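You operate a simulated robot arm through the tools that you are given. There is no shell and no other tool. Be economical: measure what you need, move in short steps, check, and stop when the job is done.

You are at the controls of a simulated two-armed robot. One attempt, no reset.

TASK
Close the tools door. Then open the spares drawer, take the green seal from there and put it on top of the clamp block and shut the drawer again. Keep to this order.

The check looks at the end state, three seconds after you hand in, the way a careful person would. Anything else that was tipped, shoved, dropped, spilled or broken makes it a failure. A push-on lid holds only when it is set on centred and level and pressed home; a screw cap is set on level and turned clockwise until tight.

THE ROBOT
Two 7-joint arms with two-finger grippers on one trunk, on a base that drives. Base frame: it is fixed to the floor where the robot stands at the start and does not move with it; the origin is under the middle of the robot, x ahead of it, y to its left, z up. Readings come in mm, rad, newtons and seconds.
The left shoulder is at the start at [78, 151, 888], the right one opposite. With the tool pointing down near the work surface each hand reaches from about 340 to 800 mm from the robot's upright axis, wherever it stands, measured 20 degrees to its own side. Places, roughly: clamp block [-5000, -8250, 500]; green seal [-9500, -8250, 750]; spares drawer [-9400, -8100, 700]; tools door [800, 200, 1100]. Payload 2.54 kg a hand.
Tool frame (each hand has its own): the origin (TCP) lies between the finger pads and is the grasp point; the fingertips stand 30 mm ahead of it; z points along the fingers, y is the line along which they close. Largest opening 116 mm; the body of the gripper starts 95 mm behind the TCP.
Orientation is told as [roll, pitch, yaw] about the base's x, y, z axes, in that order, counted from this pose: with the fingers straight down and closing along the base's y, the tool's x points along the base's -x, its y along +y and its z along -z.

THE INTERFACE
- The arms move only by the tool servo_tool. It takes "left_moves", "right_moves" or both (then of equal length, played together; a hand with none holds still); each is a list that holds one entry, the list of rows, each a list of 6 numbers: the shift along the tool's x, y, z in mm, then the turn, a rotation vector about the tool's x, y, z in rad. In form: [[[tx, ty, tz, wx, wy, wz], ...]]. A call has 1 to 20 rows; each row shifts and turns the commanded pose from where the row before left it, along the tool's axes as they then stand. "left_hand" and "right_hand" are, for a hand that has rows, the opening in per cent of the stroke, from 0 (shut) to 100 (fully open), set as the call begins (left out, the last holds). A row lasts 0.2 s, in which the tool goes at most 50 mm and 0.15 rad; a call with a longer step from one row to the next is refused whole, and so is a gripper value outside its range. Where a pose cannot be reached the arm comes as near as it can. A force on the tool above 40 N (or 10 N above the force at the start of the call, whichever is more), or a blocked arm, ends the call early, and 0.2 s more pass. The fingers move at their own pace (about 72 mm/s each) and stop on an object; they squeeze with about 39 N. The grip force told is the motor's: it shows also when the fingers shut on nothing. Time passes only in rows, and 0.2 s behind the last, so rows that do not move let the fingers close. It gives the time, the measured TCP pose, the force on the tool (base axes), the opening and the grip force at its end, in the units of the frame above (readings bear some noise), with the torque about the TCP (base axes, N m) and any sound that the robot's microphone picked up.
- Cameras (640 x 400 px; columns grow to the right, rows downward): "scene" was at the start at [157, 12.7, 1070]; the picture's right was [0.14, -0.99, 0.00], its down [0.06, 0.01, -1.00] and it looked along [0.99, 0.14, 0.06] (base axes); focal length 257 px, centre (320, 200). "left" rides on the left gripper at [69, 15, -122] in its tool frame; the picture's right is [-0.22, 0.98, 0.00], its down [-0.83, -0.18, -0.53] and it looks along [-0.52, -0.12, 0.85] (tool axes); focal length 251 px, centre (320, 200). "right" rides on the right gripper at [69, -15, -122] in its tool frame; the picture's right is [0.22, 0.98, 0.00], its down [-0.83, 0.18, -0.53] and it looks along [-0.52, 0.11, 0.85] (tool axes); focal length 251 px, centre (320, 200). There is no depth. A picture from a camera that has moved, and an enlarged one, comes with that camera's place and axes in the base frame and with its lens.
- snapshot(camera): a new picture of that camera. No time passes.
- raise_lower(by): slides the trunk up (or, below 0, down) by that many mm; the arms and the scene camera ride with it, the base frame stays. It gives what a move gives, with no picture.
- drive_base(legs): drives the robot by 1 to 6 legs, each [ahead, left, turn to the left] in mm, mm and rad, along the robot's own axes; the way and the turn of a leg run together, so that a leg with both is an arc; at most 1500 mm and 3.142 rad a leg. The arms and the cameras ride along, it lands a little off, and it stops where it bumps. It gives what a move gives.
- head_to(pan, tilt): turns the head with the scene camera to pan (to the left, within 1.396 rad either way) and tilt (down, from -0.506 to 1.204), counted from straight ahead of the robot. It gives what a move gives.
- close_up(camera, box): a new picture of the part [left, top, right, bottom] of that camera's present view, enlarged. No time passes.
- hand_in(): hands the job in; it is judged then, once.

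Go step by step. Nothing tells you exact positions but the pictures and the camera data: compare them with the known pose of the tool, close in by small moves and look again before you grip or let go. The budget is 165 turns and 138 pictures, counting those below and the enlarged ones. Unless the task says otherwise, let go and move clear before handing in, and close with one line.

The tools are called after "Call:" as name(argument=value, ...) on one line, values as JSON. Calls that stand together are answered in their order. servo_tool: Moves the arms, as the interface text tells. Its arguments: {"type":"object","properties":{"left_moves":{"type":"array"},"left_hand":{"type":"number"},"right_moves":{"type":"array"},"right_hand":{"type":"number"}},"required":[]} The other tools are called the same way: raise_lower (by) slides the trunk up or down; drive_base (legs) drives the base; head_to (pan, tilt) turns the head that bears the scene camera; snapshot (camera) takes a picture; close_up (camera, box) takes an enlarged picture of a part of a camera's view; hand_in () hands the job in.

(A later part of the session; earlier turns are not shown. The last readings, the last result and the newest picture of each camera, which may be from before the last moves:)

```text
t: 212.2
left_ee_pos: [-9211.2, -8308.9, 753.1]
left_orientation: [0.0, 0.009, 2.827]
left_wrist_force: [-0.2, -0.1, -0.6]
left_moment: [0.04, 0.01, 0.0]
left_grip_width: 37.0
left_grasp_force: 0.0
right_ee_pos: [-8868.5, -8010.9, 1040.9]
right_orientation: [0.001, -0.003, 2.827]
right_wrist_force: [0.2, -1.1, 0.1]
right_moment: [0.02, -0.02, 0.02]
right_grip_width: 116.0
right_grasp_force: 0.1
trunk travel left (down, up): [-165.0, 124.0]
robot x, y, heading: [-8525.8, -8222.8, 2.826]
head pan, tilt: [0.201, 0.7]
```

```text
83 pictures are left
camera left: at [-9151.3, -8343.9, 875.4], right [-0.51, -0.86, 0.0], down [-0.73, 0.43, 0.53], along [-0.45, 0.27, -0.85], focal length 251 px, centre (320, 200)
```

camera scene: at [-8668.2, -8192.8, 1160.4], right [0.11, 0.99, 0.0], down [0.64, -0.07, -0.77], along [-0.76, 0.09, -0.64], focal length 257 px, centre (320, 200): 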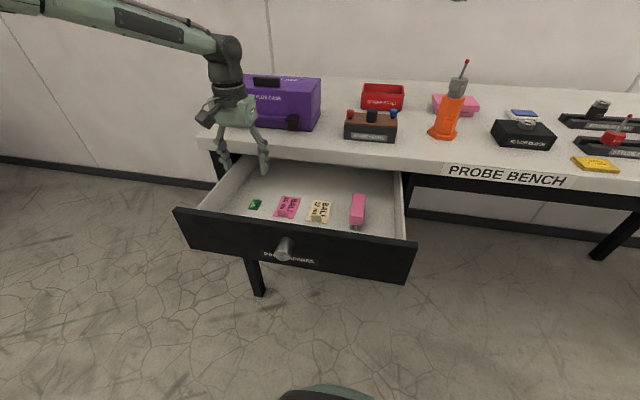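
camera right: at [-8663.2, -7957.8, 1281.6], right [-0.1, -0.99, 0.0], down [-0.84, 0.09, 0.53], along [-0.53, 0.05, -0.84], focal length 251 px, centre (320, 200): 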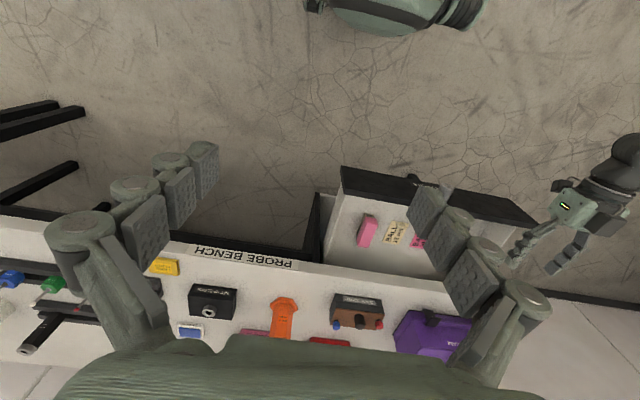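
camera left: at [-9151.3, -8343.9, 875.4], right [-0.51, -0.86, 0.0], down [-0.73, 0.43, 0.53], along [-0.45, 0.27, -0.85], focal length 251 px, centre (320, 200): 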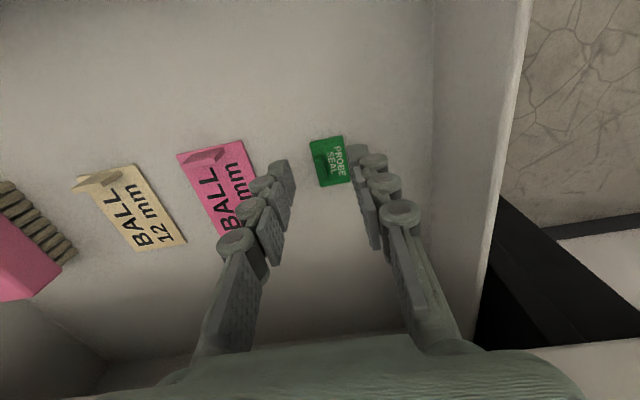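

Call:
servo_tool(left_moves=[[[-8, -2.5, 0, 0, 0, 0], [0, 0, 12, 0, 0, 0], [0, 0, 0, 0, 0, 0]]])

Call:
close_up(camera="left", box=[240, 110, 400, 210])

Call:
close_up(camera="scene", box=[200, 115, 320, 190])

```text
t: 212.9
left_ee_pos: [-9217.7, -8305.2, 739.7]
left_orientation: [0.0, 0.009, 2.825]
left_wrist_force: [0.0, -0.4, -0.6]
left_moment: [0.01, -0.01, -0.01]
left_grip_width: 37.0
left_grasp_force: 0.0
right_ee_pos: [-8868.9, -8012.0, 1040.8]
right_orientation: [0.002, -0.002, 2.825]
right_wrist_force: [-0.5, -0.1, 1.1]
right_moment: [0.01, 0.02, 0.02]
right_grip_width: 115.8
right_grasp_force: 0.0
trunk travel left (down, up): [-165.0, 124.0]
robot x, y, heading: [-8523.7, -8224.2, 2.825]
head pan, tilt: [0.201, 0.7]
```

```text
4.00 times, centred on (320, 160) of left
camera zoom: at [-9158.2, -8339.0, 862.8], right [-0.51, -0.86, 0.0], down [-0.73, 0.43, 0.53], along [-0.45, 0.27, -0.85], focal length 1006 px, centre (320, 360)
```

zoom: 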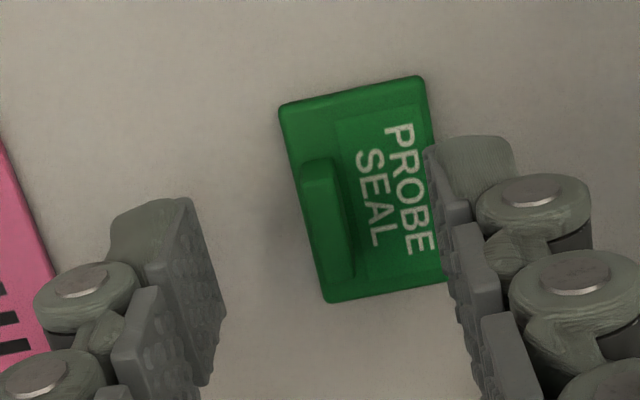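

```text
5.33 times, centred on (260, 152) of scene
camera zoom: at [-8668.3, -8192.8, 1040.4], right [0.11, 0.99, 0.0], down [0.64, -0.07, -0.76], along [-0.76, 0.09, -0.64], focal length 1370 px, centre (640, 453)
```

zoom: 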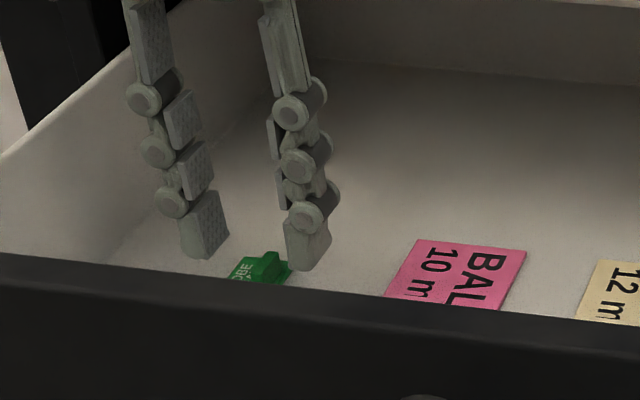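

The rib looks well centred between the fingers. I descend 12 mm more and check again.

Call:
servo_tool(left_moves=[[[-2, -1, 6, 0, 0, 0], [-1, 0, 6, 0, 0, 0], [0, 0, 0, 0, 0, 0]]])

Call:
close_up(camera="left", box=[240, 110, 400, 210])

Call:
close_up(camera="scene", box=[220, 135, 300, 185])

```text
t: 213.8
left_ee_pos: [-9220.6, -8301.3, 728.2]
left_orientation: [-0.001, 0.009, 2.827]
left_wrist_force: [-0.5, -0.3, 0.0]
left_moment: [0.0, 0.02, 0.02]
left_grip_width: 37.1
left_grasp_force: 0.0
right_ee_pos: [-8867.8, -8010.2, 1040.6]
right_orientation: [0.001, -0.001, 2.826]
right_wrist_force: [0.0, -0.4, 0.5]
right_moment: [-0.01, -0.03, -0.03]
right_grip_width: 116.0
right_grasp_force: 0.1
trunk travel left (down, up): [-165.0, 124.0]
robot x, y, heading: [-8517.7, -8225.5, 2.827]
head pan, tilt: [0.201, 0.7]
```

```text
4.00 times, centred on (320, 160) of left
camera zoom: at [-9160.5, -8337.2, 851.1], right [-0.51, -0.86, 0.0], down [-0.73, 0.43, 0.53], along [-0.45, 0.27, -0.85], focal length 1006 px, centre (320, 360)
```

zoom: 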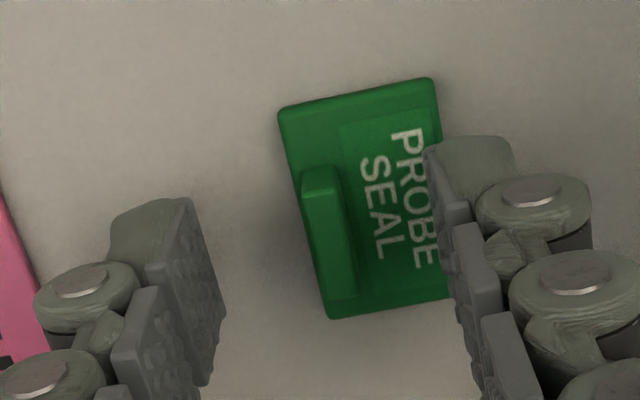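

```text
8.00 times, centred on (260, 160) of scene
camera zoom: at [-8668.3, -8192.8, 1040.4], right [0.11, 0.99, 0.0], down [0.64, -0.07, -0.76], along [-0.76, 0.09, -0.64], focal length 2056 px, centre (800, 520)
```

zoom: 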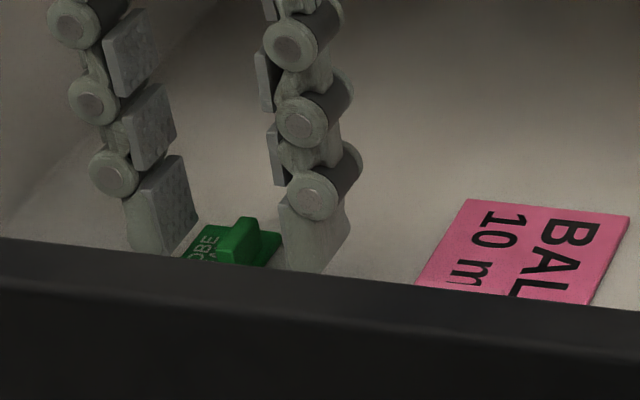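

Call:
servo_tool(left_moves=[[[-2, 0, 4, 0, 0, 0], [-2, 0, 4, 0, 0, 0], [0, 0, 0, 0, 0, 0]]])

Call:
close_up(camera="left", box=[240, 110, 400, 210])

Call:
close_up(camera="scene", box=[220, 135, 300, 185])

```text
t: 214.6
left_ee_pos: [-9224.2, -8301.1, 721.1]
left_orientation: [-0.001, 0.008, 2.825]
left_wrist_force: [0.1, -0.5, 3.6]
left_moment: [-0.06, 0.04, 0.0]
left_grip_width: 37.3
left_grasp_force: 0.0
right_ee_pos: [-8867.6, -8011.3, 1040.0]
right_orientation: [0.003, -0.002, 2.825]
right_wrist_force: [-0.4, 1.0, -0.4]
right_moment: [-0.03, 0.01, 0.0]
right_grip_width: 116.0
right_grasp_force: 0.0
trunk travel left (down, up): [-165.0, 124.0]
robot x, y, heading: [-8521.3, -8222.7, 2.829]
head pan, tilt: [0.201, 0.7]
```

```text
4.00 times, centred on (320, 160) of left
camera zoom: at [-9164.1, -8336.1, 843.8], right [-0.51, -0.86, 0.0], down [-0.73, 0.43, 0.53], along [-0.45, 0.27, -0.85], focal length 1006 px, centre (320, 360)
```

zoom: 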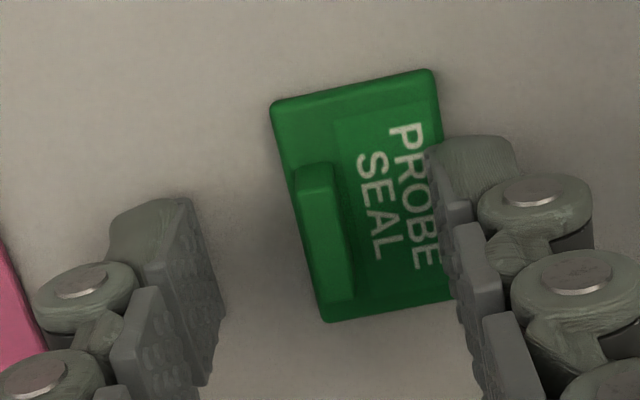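

```text
8.00 times, centred on (260, 160) of scene
camera zoom: at [-8667.9, -8192.8, 1040.5], right [0.11, 0.99, 0.0], down [0.64, -0.07, -0.77], along [-0.76, 0.09, -0.64], focal length 2056 px, centre (800, 520)
```

zoom: 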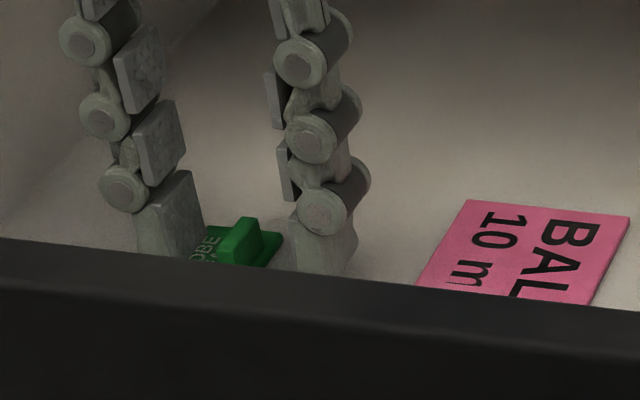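

The fingertips just touch the plate (3.6 N). I raise 2 mm and close on the rib.

Call:
servo_tool(left_moves=[[[0, 0, -2, 0, 0, 0], [0, 0, 0, 0, 0, 0]]])

Call:
servo_tool(left_moves=[[[0, 0, 0, 0, 0, 0], [0, 0, 0, 0, 0, 0], [0, 0, 0, 0, 0, 0], [0, 0, 0, 0, 0, 0]]], left_hand=0)

Call:
close_up(camera="left", box=[240, 110, 400, 210])

```text
t: 215.2
left_ee_pos: [-9223.6, -8300.4, 722.0]
left_orientation: [0.0, 0.008, 2.826]
left_wrist_force: [-0.7, 0.0, 0.2]
left_moment: [0.0, -0.03, 0.0]
left_grip_width: 37.6
left_grasp_force: 0.1
right_ee_pos: [-8868.7, -8011.2, 1040.4]
right_orientation: [0.002, -0.002, 2.825]
right_wrist_force: [-0.1, 0.9, 0.8]
right_moment: [0.03, 0.0, -0.01]
right_grip_width: 115.7
right_grasp_force: 0.0
trunk travel left (down, up): [-165.0, 124.0]
robot x, y, heading: [-8523.2, -8224.6, 2.826]
head pan, tilt: [0.201, 0.7]
```

```text
t: 216.2
left_ee_pos: [-9223.9, -8302.2, 722.7]
left_orientation: [0.0, 0.009, 2.825]
left_wrist_force: [0.4, -0.7, -1.0]
left_moment: [0.0, 0.0, 0.01]
left_grip_width: 6.2
left_grasp_force: 32.1
right_ee_pos: [-8868.8, -8011.0, 1039.7]
right_orientation: [0.001, -0.002, 2.825]
right_wrist_force: [-0.5, 1.3, 0.1]
right_moment: [0.04, 0.01, 0.01]
right_grip_width: 115.9
right_grasp_force: 0.2
trunk travel left (down, up): [-165.0, 124.0]
robot x, y, heading: [-8518.9, -8221.5, 2.831]
head pan, tilt: [0.201, 0.7]
```

```text
4.00 times, centred on (320, 160) of left
camera zoom: at [-9164.2, -8336.1, 845.0], right [-0.51, -0.86, 0.0], down [-0.73, 0.43, 0.53], along [-0.45, 0.27, -0.85], focal length 1006 px, centre (320, 360)
```

zoom: 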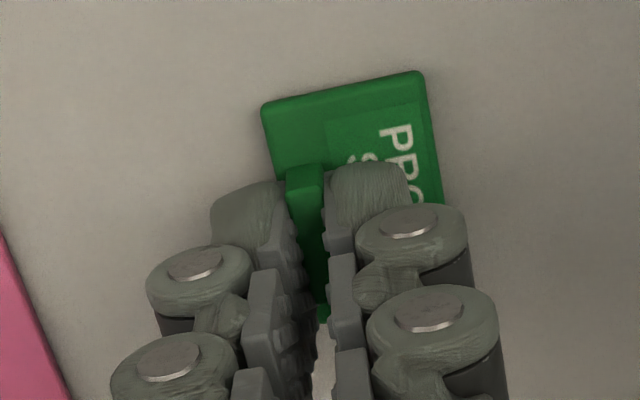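

The rib is gripped at 6 mm. I lift the seal straight up and check.

Call:
servo_tool(left_moves=[[[0, 0, -10, 0, 0, 0], [0, 0, -20, 0, 0, 0], [0, 0, -25, 0, 0, 0], [0, 0, -25, 0, 0, 0], [0, 0, -25, 0, 0, 0], [0, 0, -25, 0, 0, 0], [0, 0, -25, 0, 0, 0], [0, 0, -25, 0, 0, 0], [0, 0, -25, 0, 0, 0], [0, 0, 0, 0, 0, 0]]])

Call:
snapshot(camera="left")

Call:
snapshot(camera="scene")

```text
t: 218.3
left_ee_pos: [-9225.2, -8301.7, 927.3]
left_orientation: [-0.001, 0.007, 2.826]
left_wrist_force: [0.5, 0.3, -0.1]
left_moment: [-0.01, 0.01, 0.0]
left_grip_width: 6.4
left_grasp_force: 32.5
right_ee_pos: [-8867.6, -8011.2, 1039.6]
right_orientation: [0.001, -0.001, 2.824]
right_wrist_force: [-0.4, -0.6, 0.4]
right_moment: [-0.01, 0.02, 0.02]
right_grip_width: 116.2
right_grasp_force: 0.0
trunk travel left (down, up): [-165.0, 124.0]
robot x, y, heading: [-8520.8, -8225.0, 2.826]
head pan, tilt: [0.201, 0.7]
```

```text
75 pictures are left
camera left: at [-9166.2, -8336.2, 1049.8], right [-0.51, -0.86, 0.0], down [-0.73, 0.43, 0.53], along [-0.45, 0.27, -0.85], focal length 251 px, centre (320, 200)
```

left: 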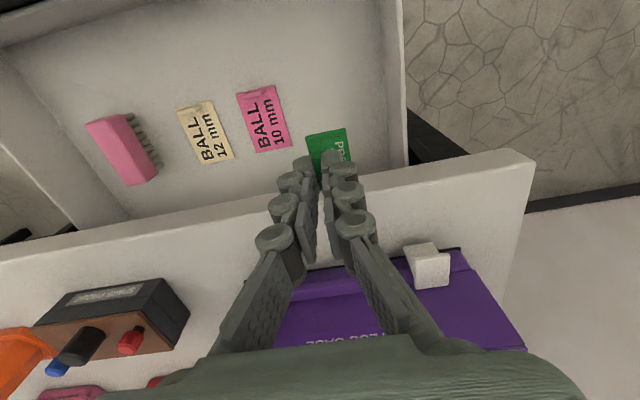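

```text
74 pictures are left
camera scene: at [-8668.3, -8192.8, 1040.4], right [0.11, 0.99, 0.0], down [0.64, -0.07, -0.76], along [-0.76, 0.09, -0.64], focal length 257 px, centre (320, 200)
```

scene: 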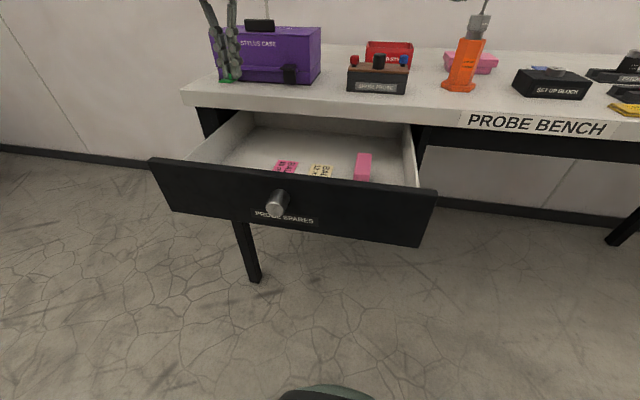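

Seal is securely held. I back away from the bench, turn left and look for the clamp block.

Call:
drive_base(legs=[[-600, 0, 0], [0, 0, 2.6]])

Call:
head_to(pan=0.3, tilt=0.2)

Call:
snapshot(camera="scene")

```text
t: 228.1
left_ee_pos: [-7299.8, -8701.7, 927.1]
left_orientation: [-0.001, 0.008, -0.852]
left_wrist_force: [-0.5, -0.3, -1.1]
left_moment: [-0.02, 0.01, -0.03]
left_grip_width: 6.3
left_grasp_force: 33.1
right_ee_pos: [-7755.4, -8769.6, 1040.5]
right_orientation: [0.002, -0.003, -0.85]
right_wrist_force: [0.0, -0.3, 0.0]
right_moment: [0.02, 0.01, 0.02]
right_grip_width: 116.0
right_grasp_force: 0.1
trunk travel left (down, up): [-165.0, 124.0]
robot x, y, heading: [-7946.1, -8407.6, -0.848]
head pan, tilt: [0.201, 0.7]
```

```text
t: 229.0
left_ee_pos: [-7301.4, -8701.0, 926.2]
left_orientation: [-0.001, 0.008, -0.852]
left_wrist_force: [0.7, 0.4, -0.5]
left_moment: [0.01, -0.01, 0.01]
left_grip_width: 6.0
left_grasp_force: 32.8
right_ee_pos: [-7757.0, -8769.9, 1039.4]
right_orientation: [0.003, -0.002, -0.852]
right_wrist_force: [-0.4, 0.8, -0.5]
right_moment: [0.0, 0.02, -0.01]
right_grip_width: 116.1
right_grasp_force: 0.1
trunk travel left (down, up): [-165.0, 124.0]
robot x, y, heading: [-7948.0, -8409.3, -0.85]
head pan, tilt: [0.3, 0.201]
```

```text
73 pictures are left
camera scene: at [-7821.1, -8508.2, 1085.7], right [-0.52, -0.85, 0.0], down [-0.17, 0.1, -0.98], along [0.84, -0.51, -0.2], focal length 257 px, centre (320, 200)
```

scene: 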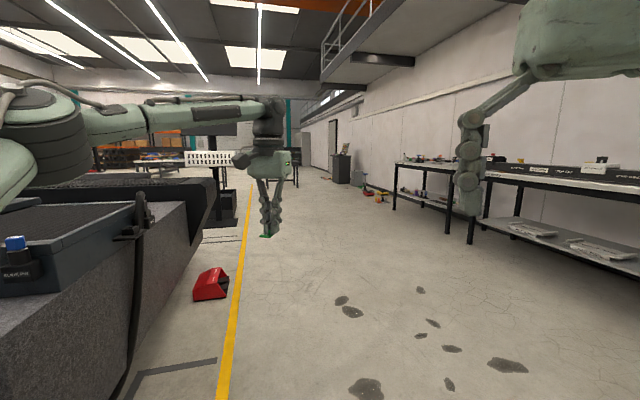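

The clamp block must be on or beyond the granite machine on the left. I turn along the aisle (heading ≈ -0.3), keep right of the yellow line and drive on.

Call:
drive_base(legs=[[0, -350, 0], [0, 0, 0.55], [1000, 0, 0]])

Call:
head_to(pan=0.35, tilt=0.25)

Call:
snapshot(camera="scene")

```text
t: 239.3
left_ee_pos: [-6553.2, -8849.1, 926.2]
left_orientation: [-0.003, 0.009, -0.3]
left_wrist_force: [-0.3, 0.1, -0.1]
left_moment: [0.0, -0.02, 0.0]
left_grip_width: 6.0
left_grasp_force: 32.9
right_ee_pos: [-6906.8, -9145.4, 1040.0]
right_orientation: [0.002, -0.002, -0.3]
right_wrist_force: [0.0, 0.2, 0.2]
right_moment: [-0.03, 0.01, 0.01]
right_grip_width: 115.9
right_grasp_force: 0.1
trunk travel left (down, up): [-165.0, 124.0]
robot x, y, heading: [-7257.3, -8935.7, -0.296]
head pan, tilt: [0.3, 0.201]
```

```text
t: 239.9
left_ee_pos: [-6554.5, -8849.3, 925.9]
left_orientation: [-0.003, 0.008, -0.3]
left_wrist_force: [-1.4, -0.2, 0.6]
left_moment: [-0.02, -0.04, 0.0]
left_grip_width: 6.2
left_grasp_force: 33.1
right_ee_pos: [-6907.5, -9145.6, 1040.6]
right_orientation: [0.002, -0.001, -0.299]
right_wrist_force: [-0.1, -0.4, -0.3]
right_moment: [-0.02, 0.02, 0.04]
right_grip_width: 116.0
right_grasp_force: 0.0
trunk travel left (down, up): [-165.0, 124.0]
robot x, y, heading: [-7255.8, -8940.4, -0.302]
head pan, tilt: [0.351, 0.25]
```

```text
72 pictures are left
camera scene: at [-7097.6, -8952.3, 1081.2], right [0.05, -1.0, 0.0], down [-0.25, -0.01, -0.97], along [0.97, 0.05, -0.25], focal length 257 px, centre (320, 200)
```

scene: 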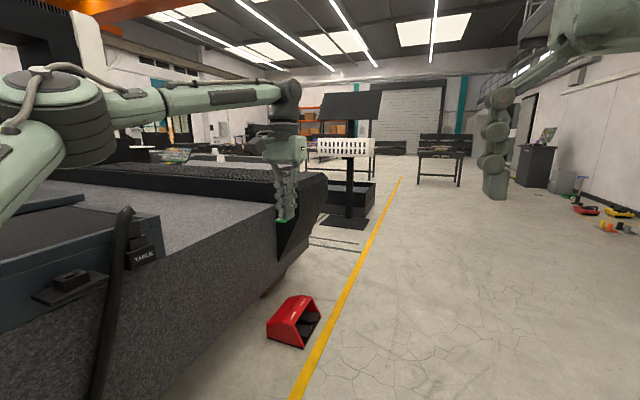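

Call:
drive_base(legs=[[1500, 0, 0]])

Call:
head_to(pan=1.0, tilt=0.35)

Call:
snapshot(camera="scene")

```text
t: 247.3
left_ee_pos: [-5124.3, -9275.1, 926.3]
left_orientation: [-0.001, 0.009, -0.291]
left_wrist_force: [-0.7, 0.2, -0.6]
left_moment: [-0.02, -0.02, 0.0]
left_grip_width: 6.2
left_grasp_force: 33.2
right_ee_pos: [-5475.8, -9574.8, 1042.1]
right_orientation: [0.001, -0.002, -0.292]
right_wrist_force: [-0.1, -0.5, -0.3]
right_moment: [-0.02, -0.02, 0.0]
right_grip_width: 115.9
right_grasp_force: 0.0
trunk travel left (down, up): [-165.0, 124.0]
robot x, y, heading: [-5829.1, -9368.9, -0.292]
head pan, tilt: [0.351, 0.25]
```

```text
t: 248.4
left_ee_pos: [-5124.8, -9275.9, 926.1]
left_orientation: [-0.002, 0.009, -0.291]
left_wrist_force: [0.6, 0.1, -0.3]
left_moment: [-0.02, 0.01, 0.0]
left_grip_width: 6.1
left_grasp_force: 32.7
right_ee_pos: [-5475.8, -9573.9, 1039.8]
right_orientation: [0.003, -0.001, -0.291]
right_wrist_force: [-0.3, 0.0, 0.2]
right_moment: [-0.03, 0.0, -0.01]
right_grip_width: 116.1
right_grasp_force: 0.0
trunk travel left (down, up): [-165.0, 124.0]
robot x, y, heading: [-5828.9, -9367.4, -0.288]
head pan, tilt: [1.0, 0.351]
```

```text
71 pictures are left
camera scene: at [-5690.6, -9328.2, 1071.8], right [0.65, -0.76, 0.0], down [-0.26, -0.22, -0.94], along [0.71, 0.61, -0.34], focal length 257 px, centre (320, 200)
```

scene: 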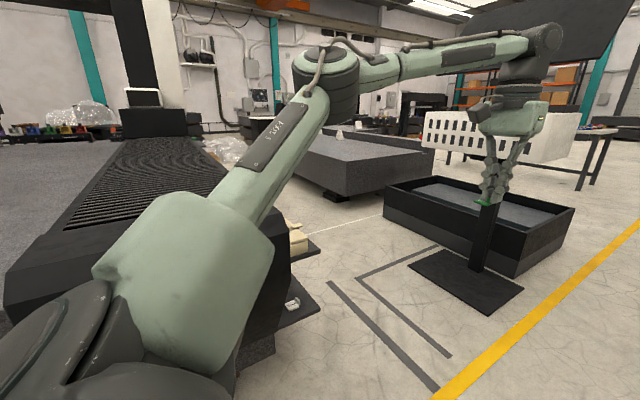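

Something on small black shelves at the machine's end is hidden behind my arm, right where the clamp block should be. I go a bit further ahead and look again.

Call:
drive_base(legs=[[450, 0, 0]])

Call:
head_to(pan=1.35, tilt=0.35)

Call:
snapshot(camera="scene")

```text
t: 251.1
left_ee_pos: [-4694.9, -9404.1, 926.1]
left_orientation: [-0.001, 0.009, -0.293]
left_wrist_force: [0.6, -0.5, -0.1]
left_moment: [-0.01, -0.04, 0.03]
left_grip_width: 6.1
left_grasp_force: 32.8
right_ee_pos: [-5046.9, -9704.3, 1039.1]
right_orientation: [0.002, -0.001, -0.293]
right_wrist_force: [-0.2, 0.1, -1.0]
right_moment: [0.01, 0.02, 0.0]
right_grip_width: 116.0
right_grasp_force: 0.0
trunk travel left (down, up): [-165.0, 124.0]
robot x, y, heading: [-5397.5, -9496.4, -0.295]
head pan, tilt: [1.0, 0.351]
```

```text
t: 251.9
left_ee_pos: [-4695.5, -9404.2, 927.6]
left_orientation: [-0.001, 0.008, -0.292]
left_wrist_force: [0.1, 0.5, 0.1]
left_moment: [-0.04, -0.01, 0.01]
left_grip_width: 6.0
left_grasp_force: 33.0
right_ee_pos: [-5046.4, -9703.7, 1039.2]
right_orientation: [0.0, -0.002, -0.292]
right_wrist_force: [-0.4, -0.1, 0.5]
right_moment: [0.05, 0.0, 0.0]
right_grip_width: 116.1
right_grasp_force: 0.0
trunk travel left (down, up): [-165.0, 124.0]
robot x, y, heading: [-5398.9, -9495.4, -0.292]
head pan, tilt: [1.349, 0.351]
```

```text
70 pictures are left
camera scene: at [-5286.5, -9435.8, 1071.7], right [0.87, -0.49, 0.0], down [-0.17, -0.3, -0.94], along [0.46, 0.82, -0.34], focal length 257 px, centre (320, 200)
```

scene: 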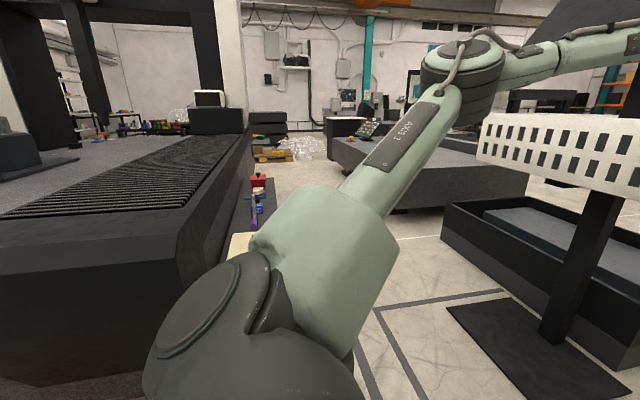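

The shelf along the machine's end carries coloured items. I move slightly forward and turn left to face it.

Call:
drive_base(legs=[[250, 0, 0], [0, 0, 1.56]])

Call:
head_to(pan=0.0, tilt=0.45)

Call:
snapshot(camera="scene")

```text
t: 257.6
left_ee_pos: [-5232.1, -8864.3, 926.3]
left_orientation: [-0.002, 0.011, 1.249]
left_wrist_force: [0.6, -0.1, -1.0]
left_moment: [0.0, -0.02, 0.02]
left_grip_width: 6.1
left_grasp_force: 32.7
right_ee_pos: [-4944.4, -9223.4, 1040.1]
right_orientation: [0.002, -0.003, 1.249]
right_wrist_force: [-0.2, 0.0, 0.0]
right_moment: [-0.01, -0.02, -0.01]
right_grip_width: 116.0
right_grasp_force: 0.1
trunk travel left (down, up): [-165.0, 124.0]
robot x, y, heading: [-5161.9, -9572.6, 1.257]
head pan, tilt: [1.349, 0.351]
```

```text
t: 259.1
left_ee_pos: [-5232.7, -8863.4, 927.1]
left_orientation: [-0.002, 0.008, 1.25]
left_wrist_force: [-0.1, 0.3, 0.7]
left_moment: [-0.03, -0.04, 0.0]
left_grip_width: 6.2
left_grasp_force: 32.8
right_ee_pos: [-4945.3, -9222.7, 1040.4]
right_orientation: [0.001, -0.003, 1.249]
right_wrist_force: [-0.8, -0.2, 0.4]
right_moment: [0.01, 0.01, -0.02]
right_grip_width: 115.7
right_grasp_force: 0.0
trunk travel left (down, up): [-165.0, 124.0]
robot x, y, heading: [-5159.9, -9566.7, 1.255]
head pan, tilt: [0.0, 0.45]
```

```text
69 pictures are left
camera scene: at [-5107.8, -9417.2, 1062.5], right [0.95, -0.31, 0.0], down [-0.14, -0.41, -0.9], along [0.28, 0.85, -0.44], focal length 257 px, centre (320, 200)
```

scene: 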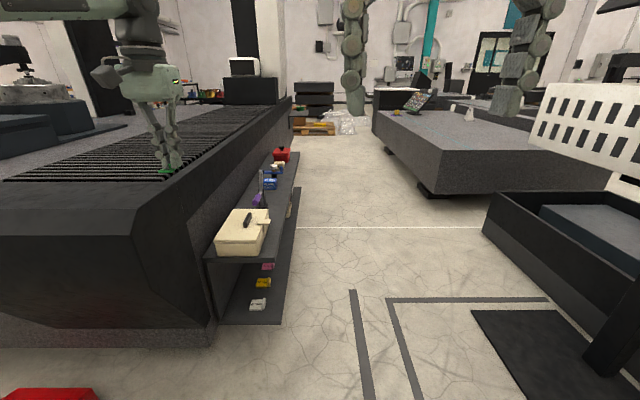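

Call:
close_up(camera="scene", box=[200, 140, 320, 320])

```text
2.22 times, centred on (260, 230) of scene
camera zoom: at [-5107.8, -9417.2, 1062.5], right [0.95, -0.31, 0.0], down [-0.14, -0.41, -0.9], along [0.28, 0.85, -0.44], focal length 571 px, centre (453, 133)
```

zoom: 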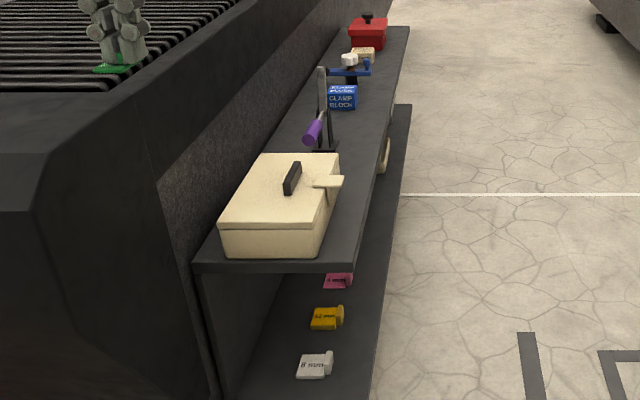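

The blue CLAMP BLOCK stands on the upper shelf along the machine's end, between a clamp stand and a black stand. I'll drive into the gap right of the shelf, then turn left to face it.

Call:
drive_base(legs=[[0, -330, 0], [1000, 0, 0]])

Call:
head_to(pan=0.6, tilt=0.55)

Call:
snapshot(camera="scene")

```text
t: 267.6
left_ee_pos: [-4592.8, -8030.2, 927.1]
left_orientation: [-0.002, 0.01, 1.234]
left_wrist_force: [-0.5, 1.0, -0.2]
left_moment: [0.0, 0.02, 0.04]
left_grip_width: 5.8
left_grasp_force: 32.8
right_ee_pos: [-4309.4, -8394.8, 1040.2]
right_orientation: [0.002, -0.003, 1.236]
right_wrist_force: [-0.3, 0.5, -0.4]
right_moment: [0.0, -0.02, -0.01]
right_grip_width: 115.8
right_grasp_force: 0.1
trunk travel left (down, up): [-165.0, 124.0]
robot x, y, heading: [-4529.1, -8737.7, 1.236]
head pan, tilt: [0.0, 0.45]
```

```text
t: 268.6
left_ee_pos: [-4593.2, -8032.2, 926.8]
left_orientation: [-0.002, 0.009, 1.236]
left_wrist_force: [-0.2, 0.3, -0.3]
left_moment: [-0.01, 0.0, 0.01]
left_grip_width: 6.0
left_grasp_force: 32.6
right_ee_pos: [-4308.2, -8393.8, 1039.5]
right_orientation: [0.001, -0.002, 1.236]
right_wrist_force: [0.6, -0.4, -0.7]
right_moment: [0.0, 0.01, 0.04]
right_grip_width: 116.0
right_grasp_force: 0.0
trunk travel left (down, up): [-165.0, 124.0]
robot x, y, heading: [-4528.7, -8738.2, 1.239]
head pan, tilt: [0.6, 0.55]
```

```text
67 pictures are left
camera scene: at [-4528.6, -8586.2, 1053.5], right [0.96, 0.26, 0.0], down [0.14, -0.5, -0.85], along [-0.22, 0.82, -0.52], focal length 257 px, centre (320, 200)
```

scene: 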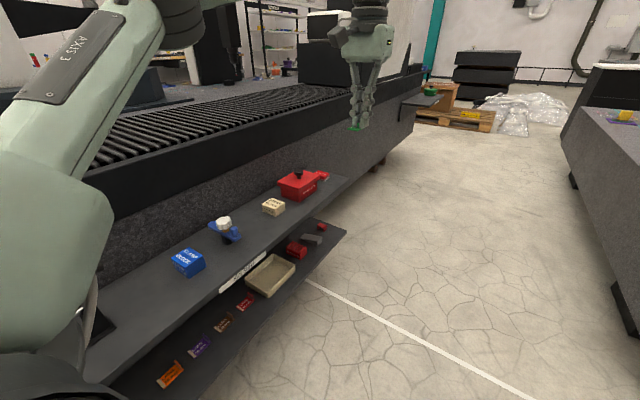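

Clamp block is at about (-4976, -8221, 590). I drive 540 mm forward and turn left to face it.

Call:
drive_base(legs=[[541, 0, 0], [0, 0, 1.6]])

Call:
head_to(pan=0.25, tilt=0.65)

Call:
snapshot(camera="scene")

Call:
snapshot(camera="left")

```text
t: 275.7
left_ee_pos: [-5055.7, -8313.8, 927.4]
left_orientation: [-0.003, 0.007, 2.839]
left_wrist_force: [-0.4, -0.1, 0.0]
left_moment: [0.01, 0.0, -0.01]
left_grip_width: 6.2
left_grasp_force: 32.6
right_ee_pos: [-4701.4, -8020.0, 1040.9]
right_orientation: [0.002, -0.002, 2.839]
right_wrist_force: [0.0, -0.2, 0.2]
right_moment: [0.01, 0.01, 0.0]
right_grip_width: 116.0
right_grasp_force: 0.0
trunk travel left (down, up): [-165.0, 124.0]
robot x, y, heading: [-4351.3, -8228.5, 2.839]
head pan, tilt: [0.6, 0.55]
```

```text
t: 276.5
left_ee_pos: [-5055.9, -8314.9, 927.1]
left_orientation: [-0.002, 0.008, 2.841]
left_wrist_force: [-0.9, -0.3, -0.1]
left_moment: [-0.01, 0.02, 0.01]
left_grip_width: 5.9
left_grasp_force: 32.9
right_ee_pos: [-4702.7, -8019.5, 1040.3]
right_orientation: [0.003, -0.002, 2.839]
right_wrist_force: [0.2, 0.5, -0.4]
right_moment: [0.02, -0.01, -0.01]
right_grip_width: 116.3
right_grasp_force: 0.0
trunk travel left (down, up): [-165.0, 124.0]
robot x, y, heading: [-4350.8, -8227.3, 2.844]
head pan, tilt: [0.25, 0.649]
```

```text
66 pictures are left
camera scene: at [-4501.9, -8202.4, 1044.7], right [0.05, 1.0, 0.0], down [0.6, -0.03, -0.8], along [-0.8, 0.04, -0.6], focal length 257 px, centre (320, 200)
```

scene: 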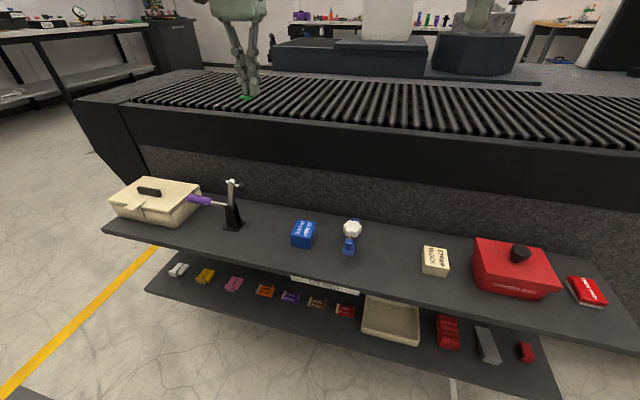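

```text
65 pictures are left
camera left: at [-4995.6, -8348.4, 1049.7], right [-0.5, -0.87, 0.0], down [-0.74, 0.42, 0.53], along [-0.46, 0.26, -0.85], focal length 251 px, centre (320, 200)
```

left: 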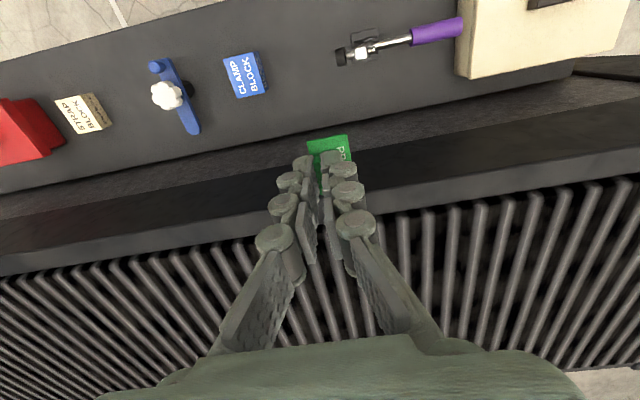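

I have a clear view: block top centre about (-4974, -8219, 590). I move the seal above it (allowing for the rib's offset), then lower the trunk 150 mm and look.

Call:
servo_tool(left_moves=[[[12, -30, 0, 0, 0, 0], [12, -30, 0, 0, 0, 0], [11, -30, 0, 0, 0, 0], [11, -31, 0, 0, 0, 0], [0, 0, 0, 0, 0, 0]]])

Call:
raise_lower(by=-150)

Call:
snapshot(camera="left")

Call:
snapshot(camera="scene")

```text
t: 277.7
left_ee_pos: [-4980.0, -8224.4, 925.7]
left_orientation: [-0.002, 0.007, 2.84]
left_wrist_force: [-0.4, -0.1, 0.3]
left_moment: [-0.02, 0.01, -0.02]
left_grip_width: 6.1
left_grasp_force: 33.1
left hand out of reach, approached as far as the arm can: row 4
right_ee_pos: [-4702.4, -8019.6, 1040.7]
right_orientation: [0.001, -0.001, 2.837]
right_wrist_force: [0.6, -1.1, 0.5]
right_moment: [0.01, -0.05, 0.02]
right_grip_width: 116.2
right_grasp_force: 0.1
trunk travel left (down, up): [-165.0, 124.0]
robot x, y, heading: [-4353.1, -8232.5, 2.842]
head pan, tilt: [0.25, 0.649]
```

```text
t: 279.5
left_ee_pos: [-4980.2, -8223.8, 774.7]
left_orientation: [-0.002, 0.007, 2.839]
left_wrist_force: [-0.5, -0.2, 0.2]
left_moment: [0.0, 0.02, -0.02]
left_grip_width: 5.8
left_grasp_force: 32.4
right_ee_pos: [-4701.8, -8019.2, 890.8]
right_orientation: [0.002, -0.002, 2.839]
right_wrist_force: [0.5, 0.2, -0.3]
right_moment: [0.03, 0.0, -0.02]
right_grip_width: 116.1
right_grasp_force: 0.1
trunk travel left (down, up): [-15.0, 274.0]
robot x, y, heading: [-4351.8, -8227.9, 2.84]
head pan, tilt: [0.25, 0.649]
```

```text
64 pictures are left
camera left: at [-4920.0, -8258.4, 898.1], right [-0.5, -0.87, 0.0], down [-0.74, 0.42, 0.53], along [-0.46, 0.27, -0.85], focal length 251 px, centre (320, 200)
```

left: 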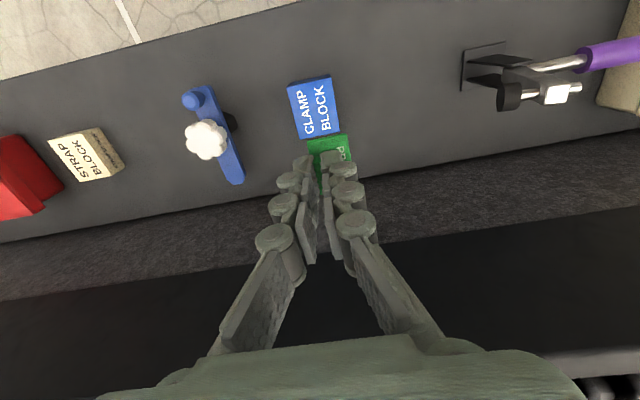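

```text
63 pictures are left
camera scene: at [-4501.8, -8202.3, 894.8], right [0.05, 1.0, 0.0], down [0.6, -0.03, -0.8], along [-0.8, 0.04, -0.6], focal length 257 px, centre (320, 200)
```

scene: 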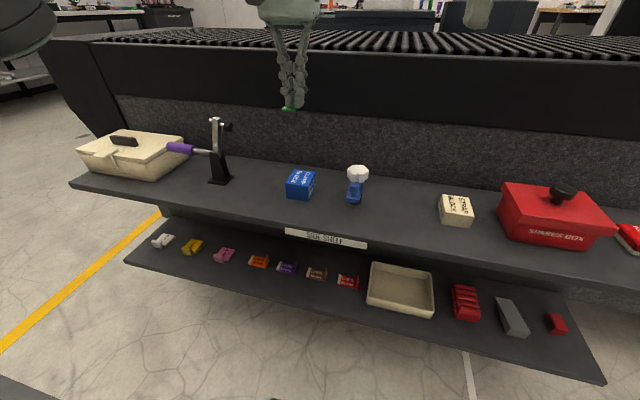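

The block is a few mm off. I correct sideways and lower towards z≈665, then look again.

Call:
servo_tool(left_moves=[[[4, -15, 0, 0, 0, 0], [0, 0, 25, 0, 0, 0], [0, 0, 25, 0, 0, 0], [0, 0, 25, 0, 0, 0], [0, 0, 25, 0, 0, 0], [0, 0, 10, 0, 0, 0], [0, 0, 0, 0, 0, 0]]])

Call:
snapshot(camera="left")

Call:
close_up(camera="scene", box=[240, 110, 400, 210])

```text
t: 281.1
left_ee_pos: [-4969.6, -8214.9, 663.6]
left_orientation: [-0.004, 0.007, 2.839]
left_wrist_force: [0.5, 0.2, 0.1]
left_moment: [0.03, 0.01, -0.02]
left_grip_width: 5.9
left_grasp_force: 33.0
left hand out of reach, approached as far as the arm can: row 1
right_ee_pos: [-4702.5, -8019.2, 890.0]
right_orientation: [0.002, -0.001, 2.838]
right_wrist_force: [-0.5, -0.3, 1.2]
right_moment: [-0.01, 0.0, -0.03]
right_grip_width: 116.0
right_grasp_force: 0.0
trunk travel left (down, up): [-15.0, 274.0]
robot x, y, heading: [-4350.1, -8227.5, 2.84]
head pan, tilt: [0.25, 0.649]
```

```text
62 pictures are left
camera left: at [-4908.0, -8249.8, 785.9], right [-0.5, -0.87, 0.0], down [-0.74, 0.42, 0.53], along [-0.46, 0.27, -0.85], focal length 251 px, centre (320, 200)
```

left: 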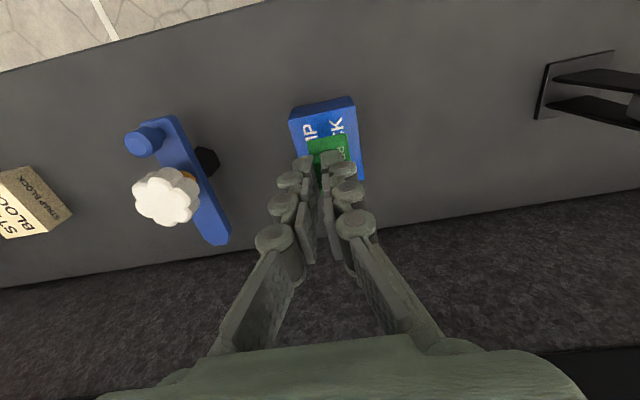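

```text
4.00 times, centred on (320, 160) of scene
camera zoom: at [-4501.8, -8202.3, 894.7], right [0.05, 1.0, 0.0], down [0.6, -0.03, -0.8], along [-0.8, 0.04, -0.6], focal length 1028 px, centre (320, 360)
```

zoom: 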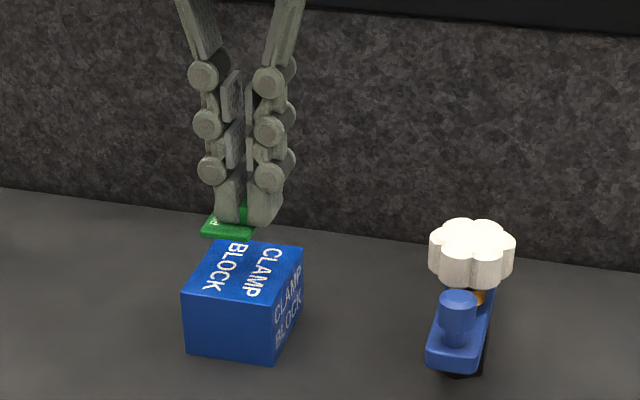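

Block is a ~50 mm cube with top near z≈598, nearly under the seal. I make a 3 mm correction and descend 20 mm, then check.

Call:
servo_tool(left_moves=[[[-4, -2.5, 5, 0, 0, 0], [0, 0, 8, 0, 0, 0], [0, 0, 7, 0, 0, 0], [0, 0, 0, 0, 0, 0]]])

Call:
close_up(camera="left", box=[240, 80, 400, 200])

Call:
close_up(camera="scene", box=[260, 130, 340, 210])

```text
t: 282.1
left_ee_pos: [-4972.9, -8212.3, 642.6]
left_orientation: [-0.003, 0.006, 2.84]
left_wrist_force: [0.1, -0.1, 0.0]
left_moment: [0.0, 0.03, 0.0]
left_grip_width: 5.9
left_grasp_force: 32.7
right_ee_pos: [-4702.1, -8018.9, 890.5]
right_orientation: [0.002, -0.001, 2.838]
right_wrist_force: [0.2, -0.1, 0.5]
right_moment: [0.0, 0.0, 0.03]
right_grip_width: 115.9
right_grasp_force: 0.0
trunk travel left (down, up): [-15.0, 274.0]
robot x, y, heading: [-4353.8, -8226.6, 2.842]
head pan, tilt: [0.25, 0.649]
```

```text
3.33 times, centred on (320, 140) of left
camera zoom: at [-4911.1, -8246.0, 766.0], right [-0.5, -0.87, 0.0], down [-0.74, 0.42, 0.53], along [-0.46, 0.27, -0.85], focal length 838 px, centre (320, 400)
```

zoom: 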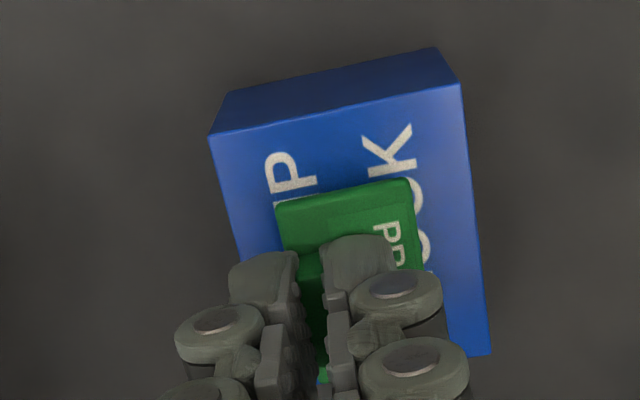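

```text
5.00 times, centred on (300, 170) of scene
camera zoom: at [-4501.8, -8202.3, 894.7], right [0.05, 1.0, 0.0], down [0.6, -0.03, -0.8], along [-0.8, 0.04, -0.6], focal length 1285 px, centre (420, 350)
```

zoom: 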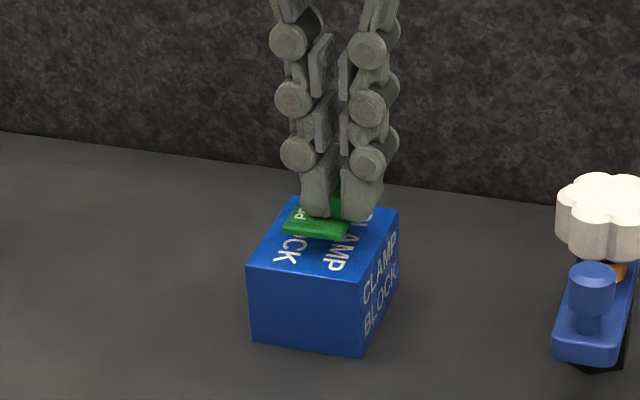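

The seal is well centred over the block. I lower in 2 mm steps until contact.

Call:
servo_tool(left_moves=[[[1, 0, 3, 0, 0, 0], [0, 0, 2, 0, 0, 0], [0, 0, 2, 0, 0, 0], [0, 0, 0, 0, 0, 0]]])

Call:
close_up(camera="scene", box=[270, 140, 330, 190])

```text
t: 283.1
left_ee_pos: [-4969.8, -8212.8, 636.3]
left_orientation: [-0.001, 0.009, 2.84]
left_wrist_force: [0.1, -0.9, -0.4]
left_moment: [-0.02, 0.03, 0.0]
left_grip_width: 6.0
left_grasp_force: 33.1
right_ee_pos: [-4703.5, -8020.2, 890.8]
right_orientation: [0.001, -0.001, 2.84]
right_wrist_force: [0.8, 0.4, 0.0]
right_moment: [-0.01, 0.0, -0.01]
right_grip_width: 116.0
right_grasp_force: 0.0
trunk travel left (down, up): [-15.0, 274.0]
robot x, y, heading: [-4353.2, -8221.5, 2.842]
head pan, tilt: [0.25, 0.649]
```

```text
8.00 times, centred on (300, 165) of scene
camera zoom: at [-4501.8, -8202.3, 894.7], right [0.05, 1.0, 0.0], down [0.6, -0.03, -0.8], along [-0.8, 0.04, -0.6], focal length 2056 px, centre (480, 480)
```

zoom: 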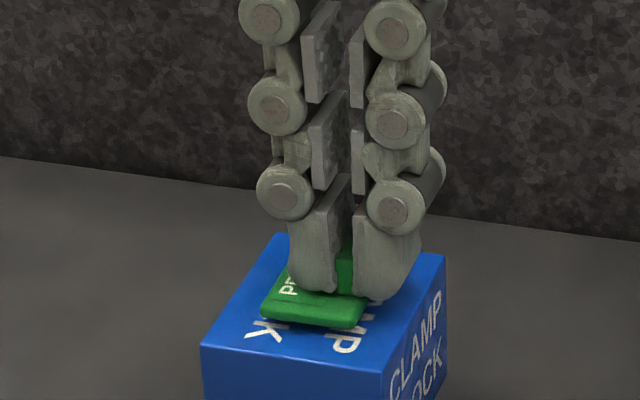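

Call:
servo_tool(left_moves=[[[0, 0, 1.5, 0, 0, 0], [0, 0, 1.5, 0, 0, 0], [0, 0, 1.5, 0, 0, 0], [0, 0, 0, 0, 0, 0]]])

Call:
close_up(camera="scene", box=[270, 140, 330, 190])

```text
t: 284.1
left_ee_pos: [-4970.2, -8211.6, 632.5]
left_orientation: [-0.003, 0.006, 2.839]
left_wrist_force: [-0.3, -1.3, 5.9]
left_moment: [-0.03, -0.03, -0.01]
left_grip_width: 6.1
left_grasp_force: 32.7
right_ee_pos: [-4701.5, -8018.4, 891.6]
right_orientation: [0.002, 0.0, 2.838]
right_wrist_force: [0.5, 0.3, 0.2]
right_moment: [0.01, -0.01, -0.03]
right_grip_width: 116.1
right_grasp_force: 0.0
trunk travel left (down, up): [-15.0, 274.0]
robot x, y, heading: [-4353.2, -8226.3, 2.843]
head pan, tilt: [0.25, 0.649]
```

```text
8.00 times, centred on (300, 165) of scene
camera zoom: at [-4501.5, -8202.3, 894.9], right [0.05, 1.0, 0.0], down [0.6, -0.03, -0.8], along [-0.8, 0.04, -0.6], focal length 2056 px, centre (480, 480)
```

zoom: 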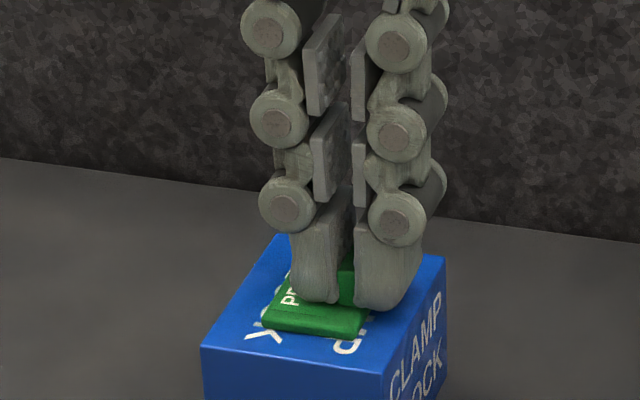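

Contact at 5.9 N: the seal lies on the block. I open slightly and withdraw straight up.

Call:
servo_tool(left_moves=[[[0, 0, -0.5, 0, 0, 0], [0, 0, 0, 0, 0, 0], [0, 0, 0, 0, 0, 0]]], left_hand=25)

Call:
servo_tool(left_moves=[[[0, 0, -5, 0, 0, 0], [0, 0, -15, 0, 0, 0], [0, 0, -25, 0, 0, 0], [0, 0, -25, 0, 0, 0], [0, 0, -25, 0, 0, 0], [0, 0, -25, 0, 0, 0], [0, 0, -25, 0, 0, 0], [0, 0, -25, 0, 0, 0], [0, 0, 0, 0, 0, 0]]])

Call:
close_up(camera="scene", box=[240, 130, 400, 230])

```text
t: 284.9
left_ee_pos: [-4970.6, -8211.9, 632.5]
left_orientation: [-0.001, 0.007, 2.838]
left_wrist_force: [-0.1, 0.0, 1.1]
left_moment: [-0.04, -0.02, 0.0]
left_grip_width: 29.8
left_grasp_force: 0.0
right_ee_pos: [-4702.1, -8020.0, 890.6]
right_orientation: [0.001, -0.001, 2.836]
right_wrist_force: [0.2, 0.2, -0.3]
right_moment: [0.01, 0.0, 0.0]
right_grip_width: 116.0
right_grasp_force: 0.0
trunk travel left (down, up): [-15.0, 274.0]
robot x, y, heading: [-4349.4, -8228.6, 2.842]
head pan, tilt: [0.25, 0.649]
```

```text
t: 286.9
left_ee_pos: [-4972.8, -8225.2, 788.8]
left_orientation: [-0.003, 0.004, 2.84]
left_wrist_force: [0.3, 0.0, -0.2]
left_moment: [-0.01, 0.02, 0.05]
left_grip_width: 28.9
left_grasp_force: 0.0
left hand out of reach, approached as far as the arm can: row 7, 8
right_ee_pos: [-4703.2, -8018.4, 890.0]
right_orientation: [0.0, -0.003, 2.837]
right_wrist_force: [-0.5, 0.4, -0.3]
right_moment: [0.0, -0.02, 0.03]
right_grip_width: 116.0
right_grasp_force: 0.1
trunk travel left (down, up): [-15.0, 274.0]
robot x, y, heading: [-4350.2, -8225.9, 2.84]
head pan, tilt: [0.25, 0.649]
```

```text
4.00 times, centred on (320, 180) of scene
camera zoom: at [-4501.8, -8202.3, 894.7], right [0.05, 1.0, 0.0], down [0.6, -0.03, -0.8], along [-0.8, 0.04, -0.6], focal length 1028 px, centre (320, 280)
```

zoom: 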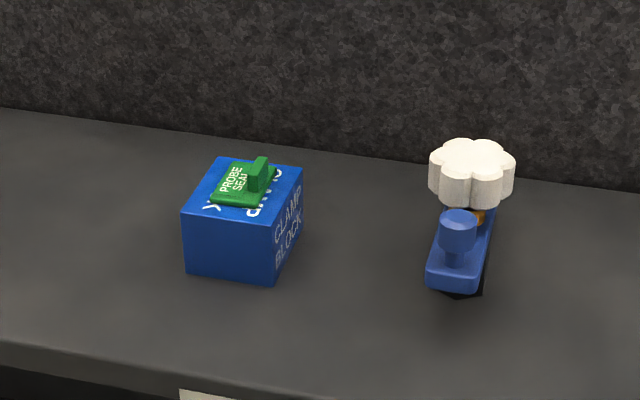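

The seal rests flat on the block. I raise the trunk, retrace the way out of the gap and back along the aisle to the drawer.

Call:
raise_lower(by=150)

Call:
drive_base(legs=[[0, 0, -1.6], [-1500, 0, 0], [-41, 330, 0], [0, 0, -1.555]])

```text
t: 288.6
left_ee_pos: [-4973.1, -8225.4, 937.4]
left_orientation: [-0.005, 0.007, 2.839]
left_wrist_force: [0.1, -0.8, 0.9]
left_moment: [0.0, -0.01, 0.04]
left_grip_width: 29.0
left_grasp_force: 0.0
right_ee_pos: [-4702.6, -8018.3, 1039.5]
right_orientation: [0.002, -0.001, 2.838]
right_wrist_force: [-0.7, 0.1, 0.1]
right_moment: [-0.02, 0.01, 0.01]
right_grip_width: 116.0
right_grasp_force: 0.0
trunk travel left (down, up): [-165.0, 124.0]
robot x, y, heading: [-4350.9, -8225.0, 2.841]
head pan, tilt: [0.25, 0.649]
```

```text
t: 307.3
left_ee_pos: [-4550.0, -9579.2, 938.8]
left_orientation: [-0.004, 0.007, -0.319]
left_wrist_force: [-0.7, 0.3, 0.6]
left_moment: [-0.01, 0.05, 0.02]
left_grip_width: 29.1
left_grasp_force: 0.0
right_ee_pos: [-4825.8, -9780.3, 1040.3]
right_orientation: [0.001, 0.0, -0.32]
right_wrist_force: [0.2, 0.3, 0.4]
right_moment: [-0.03, -0.03, -0.02]
right_grip_width: 116.0
right_grasp_force: 0.1
trunk travel left (down, up): [-165.0, 124.0]
robot x, y, heading: [-5173.1, -9565.7, -0.317]
head pan, tilt: [0.25, 0.649]
```

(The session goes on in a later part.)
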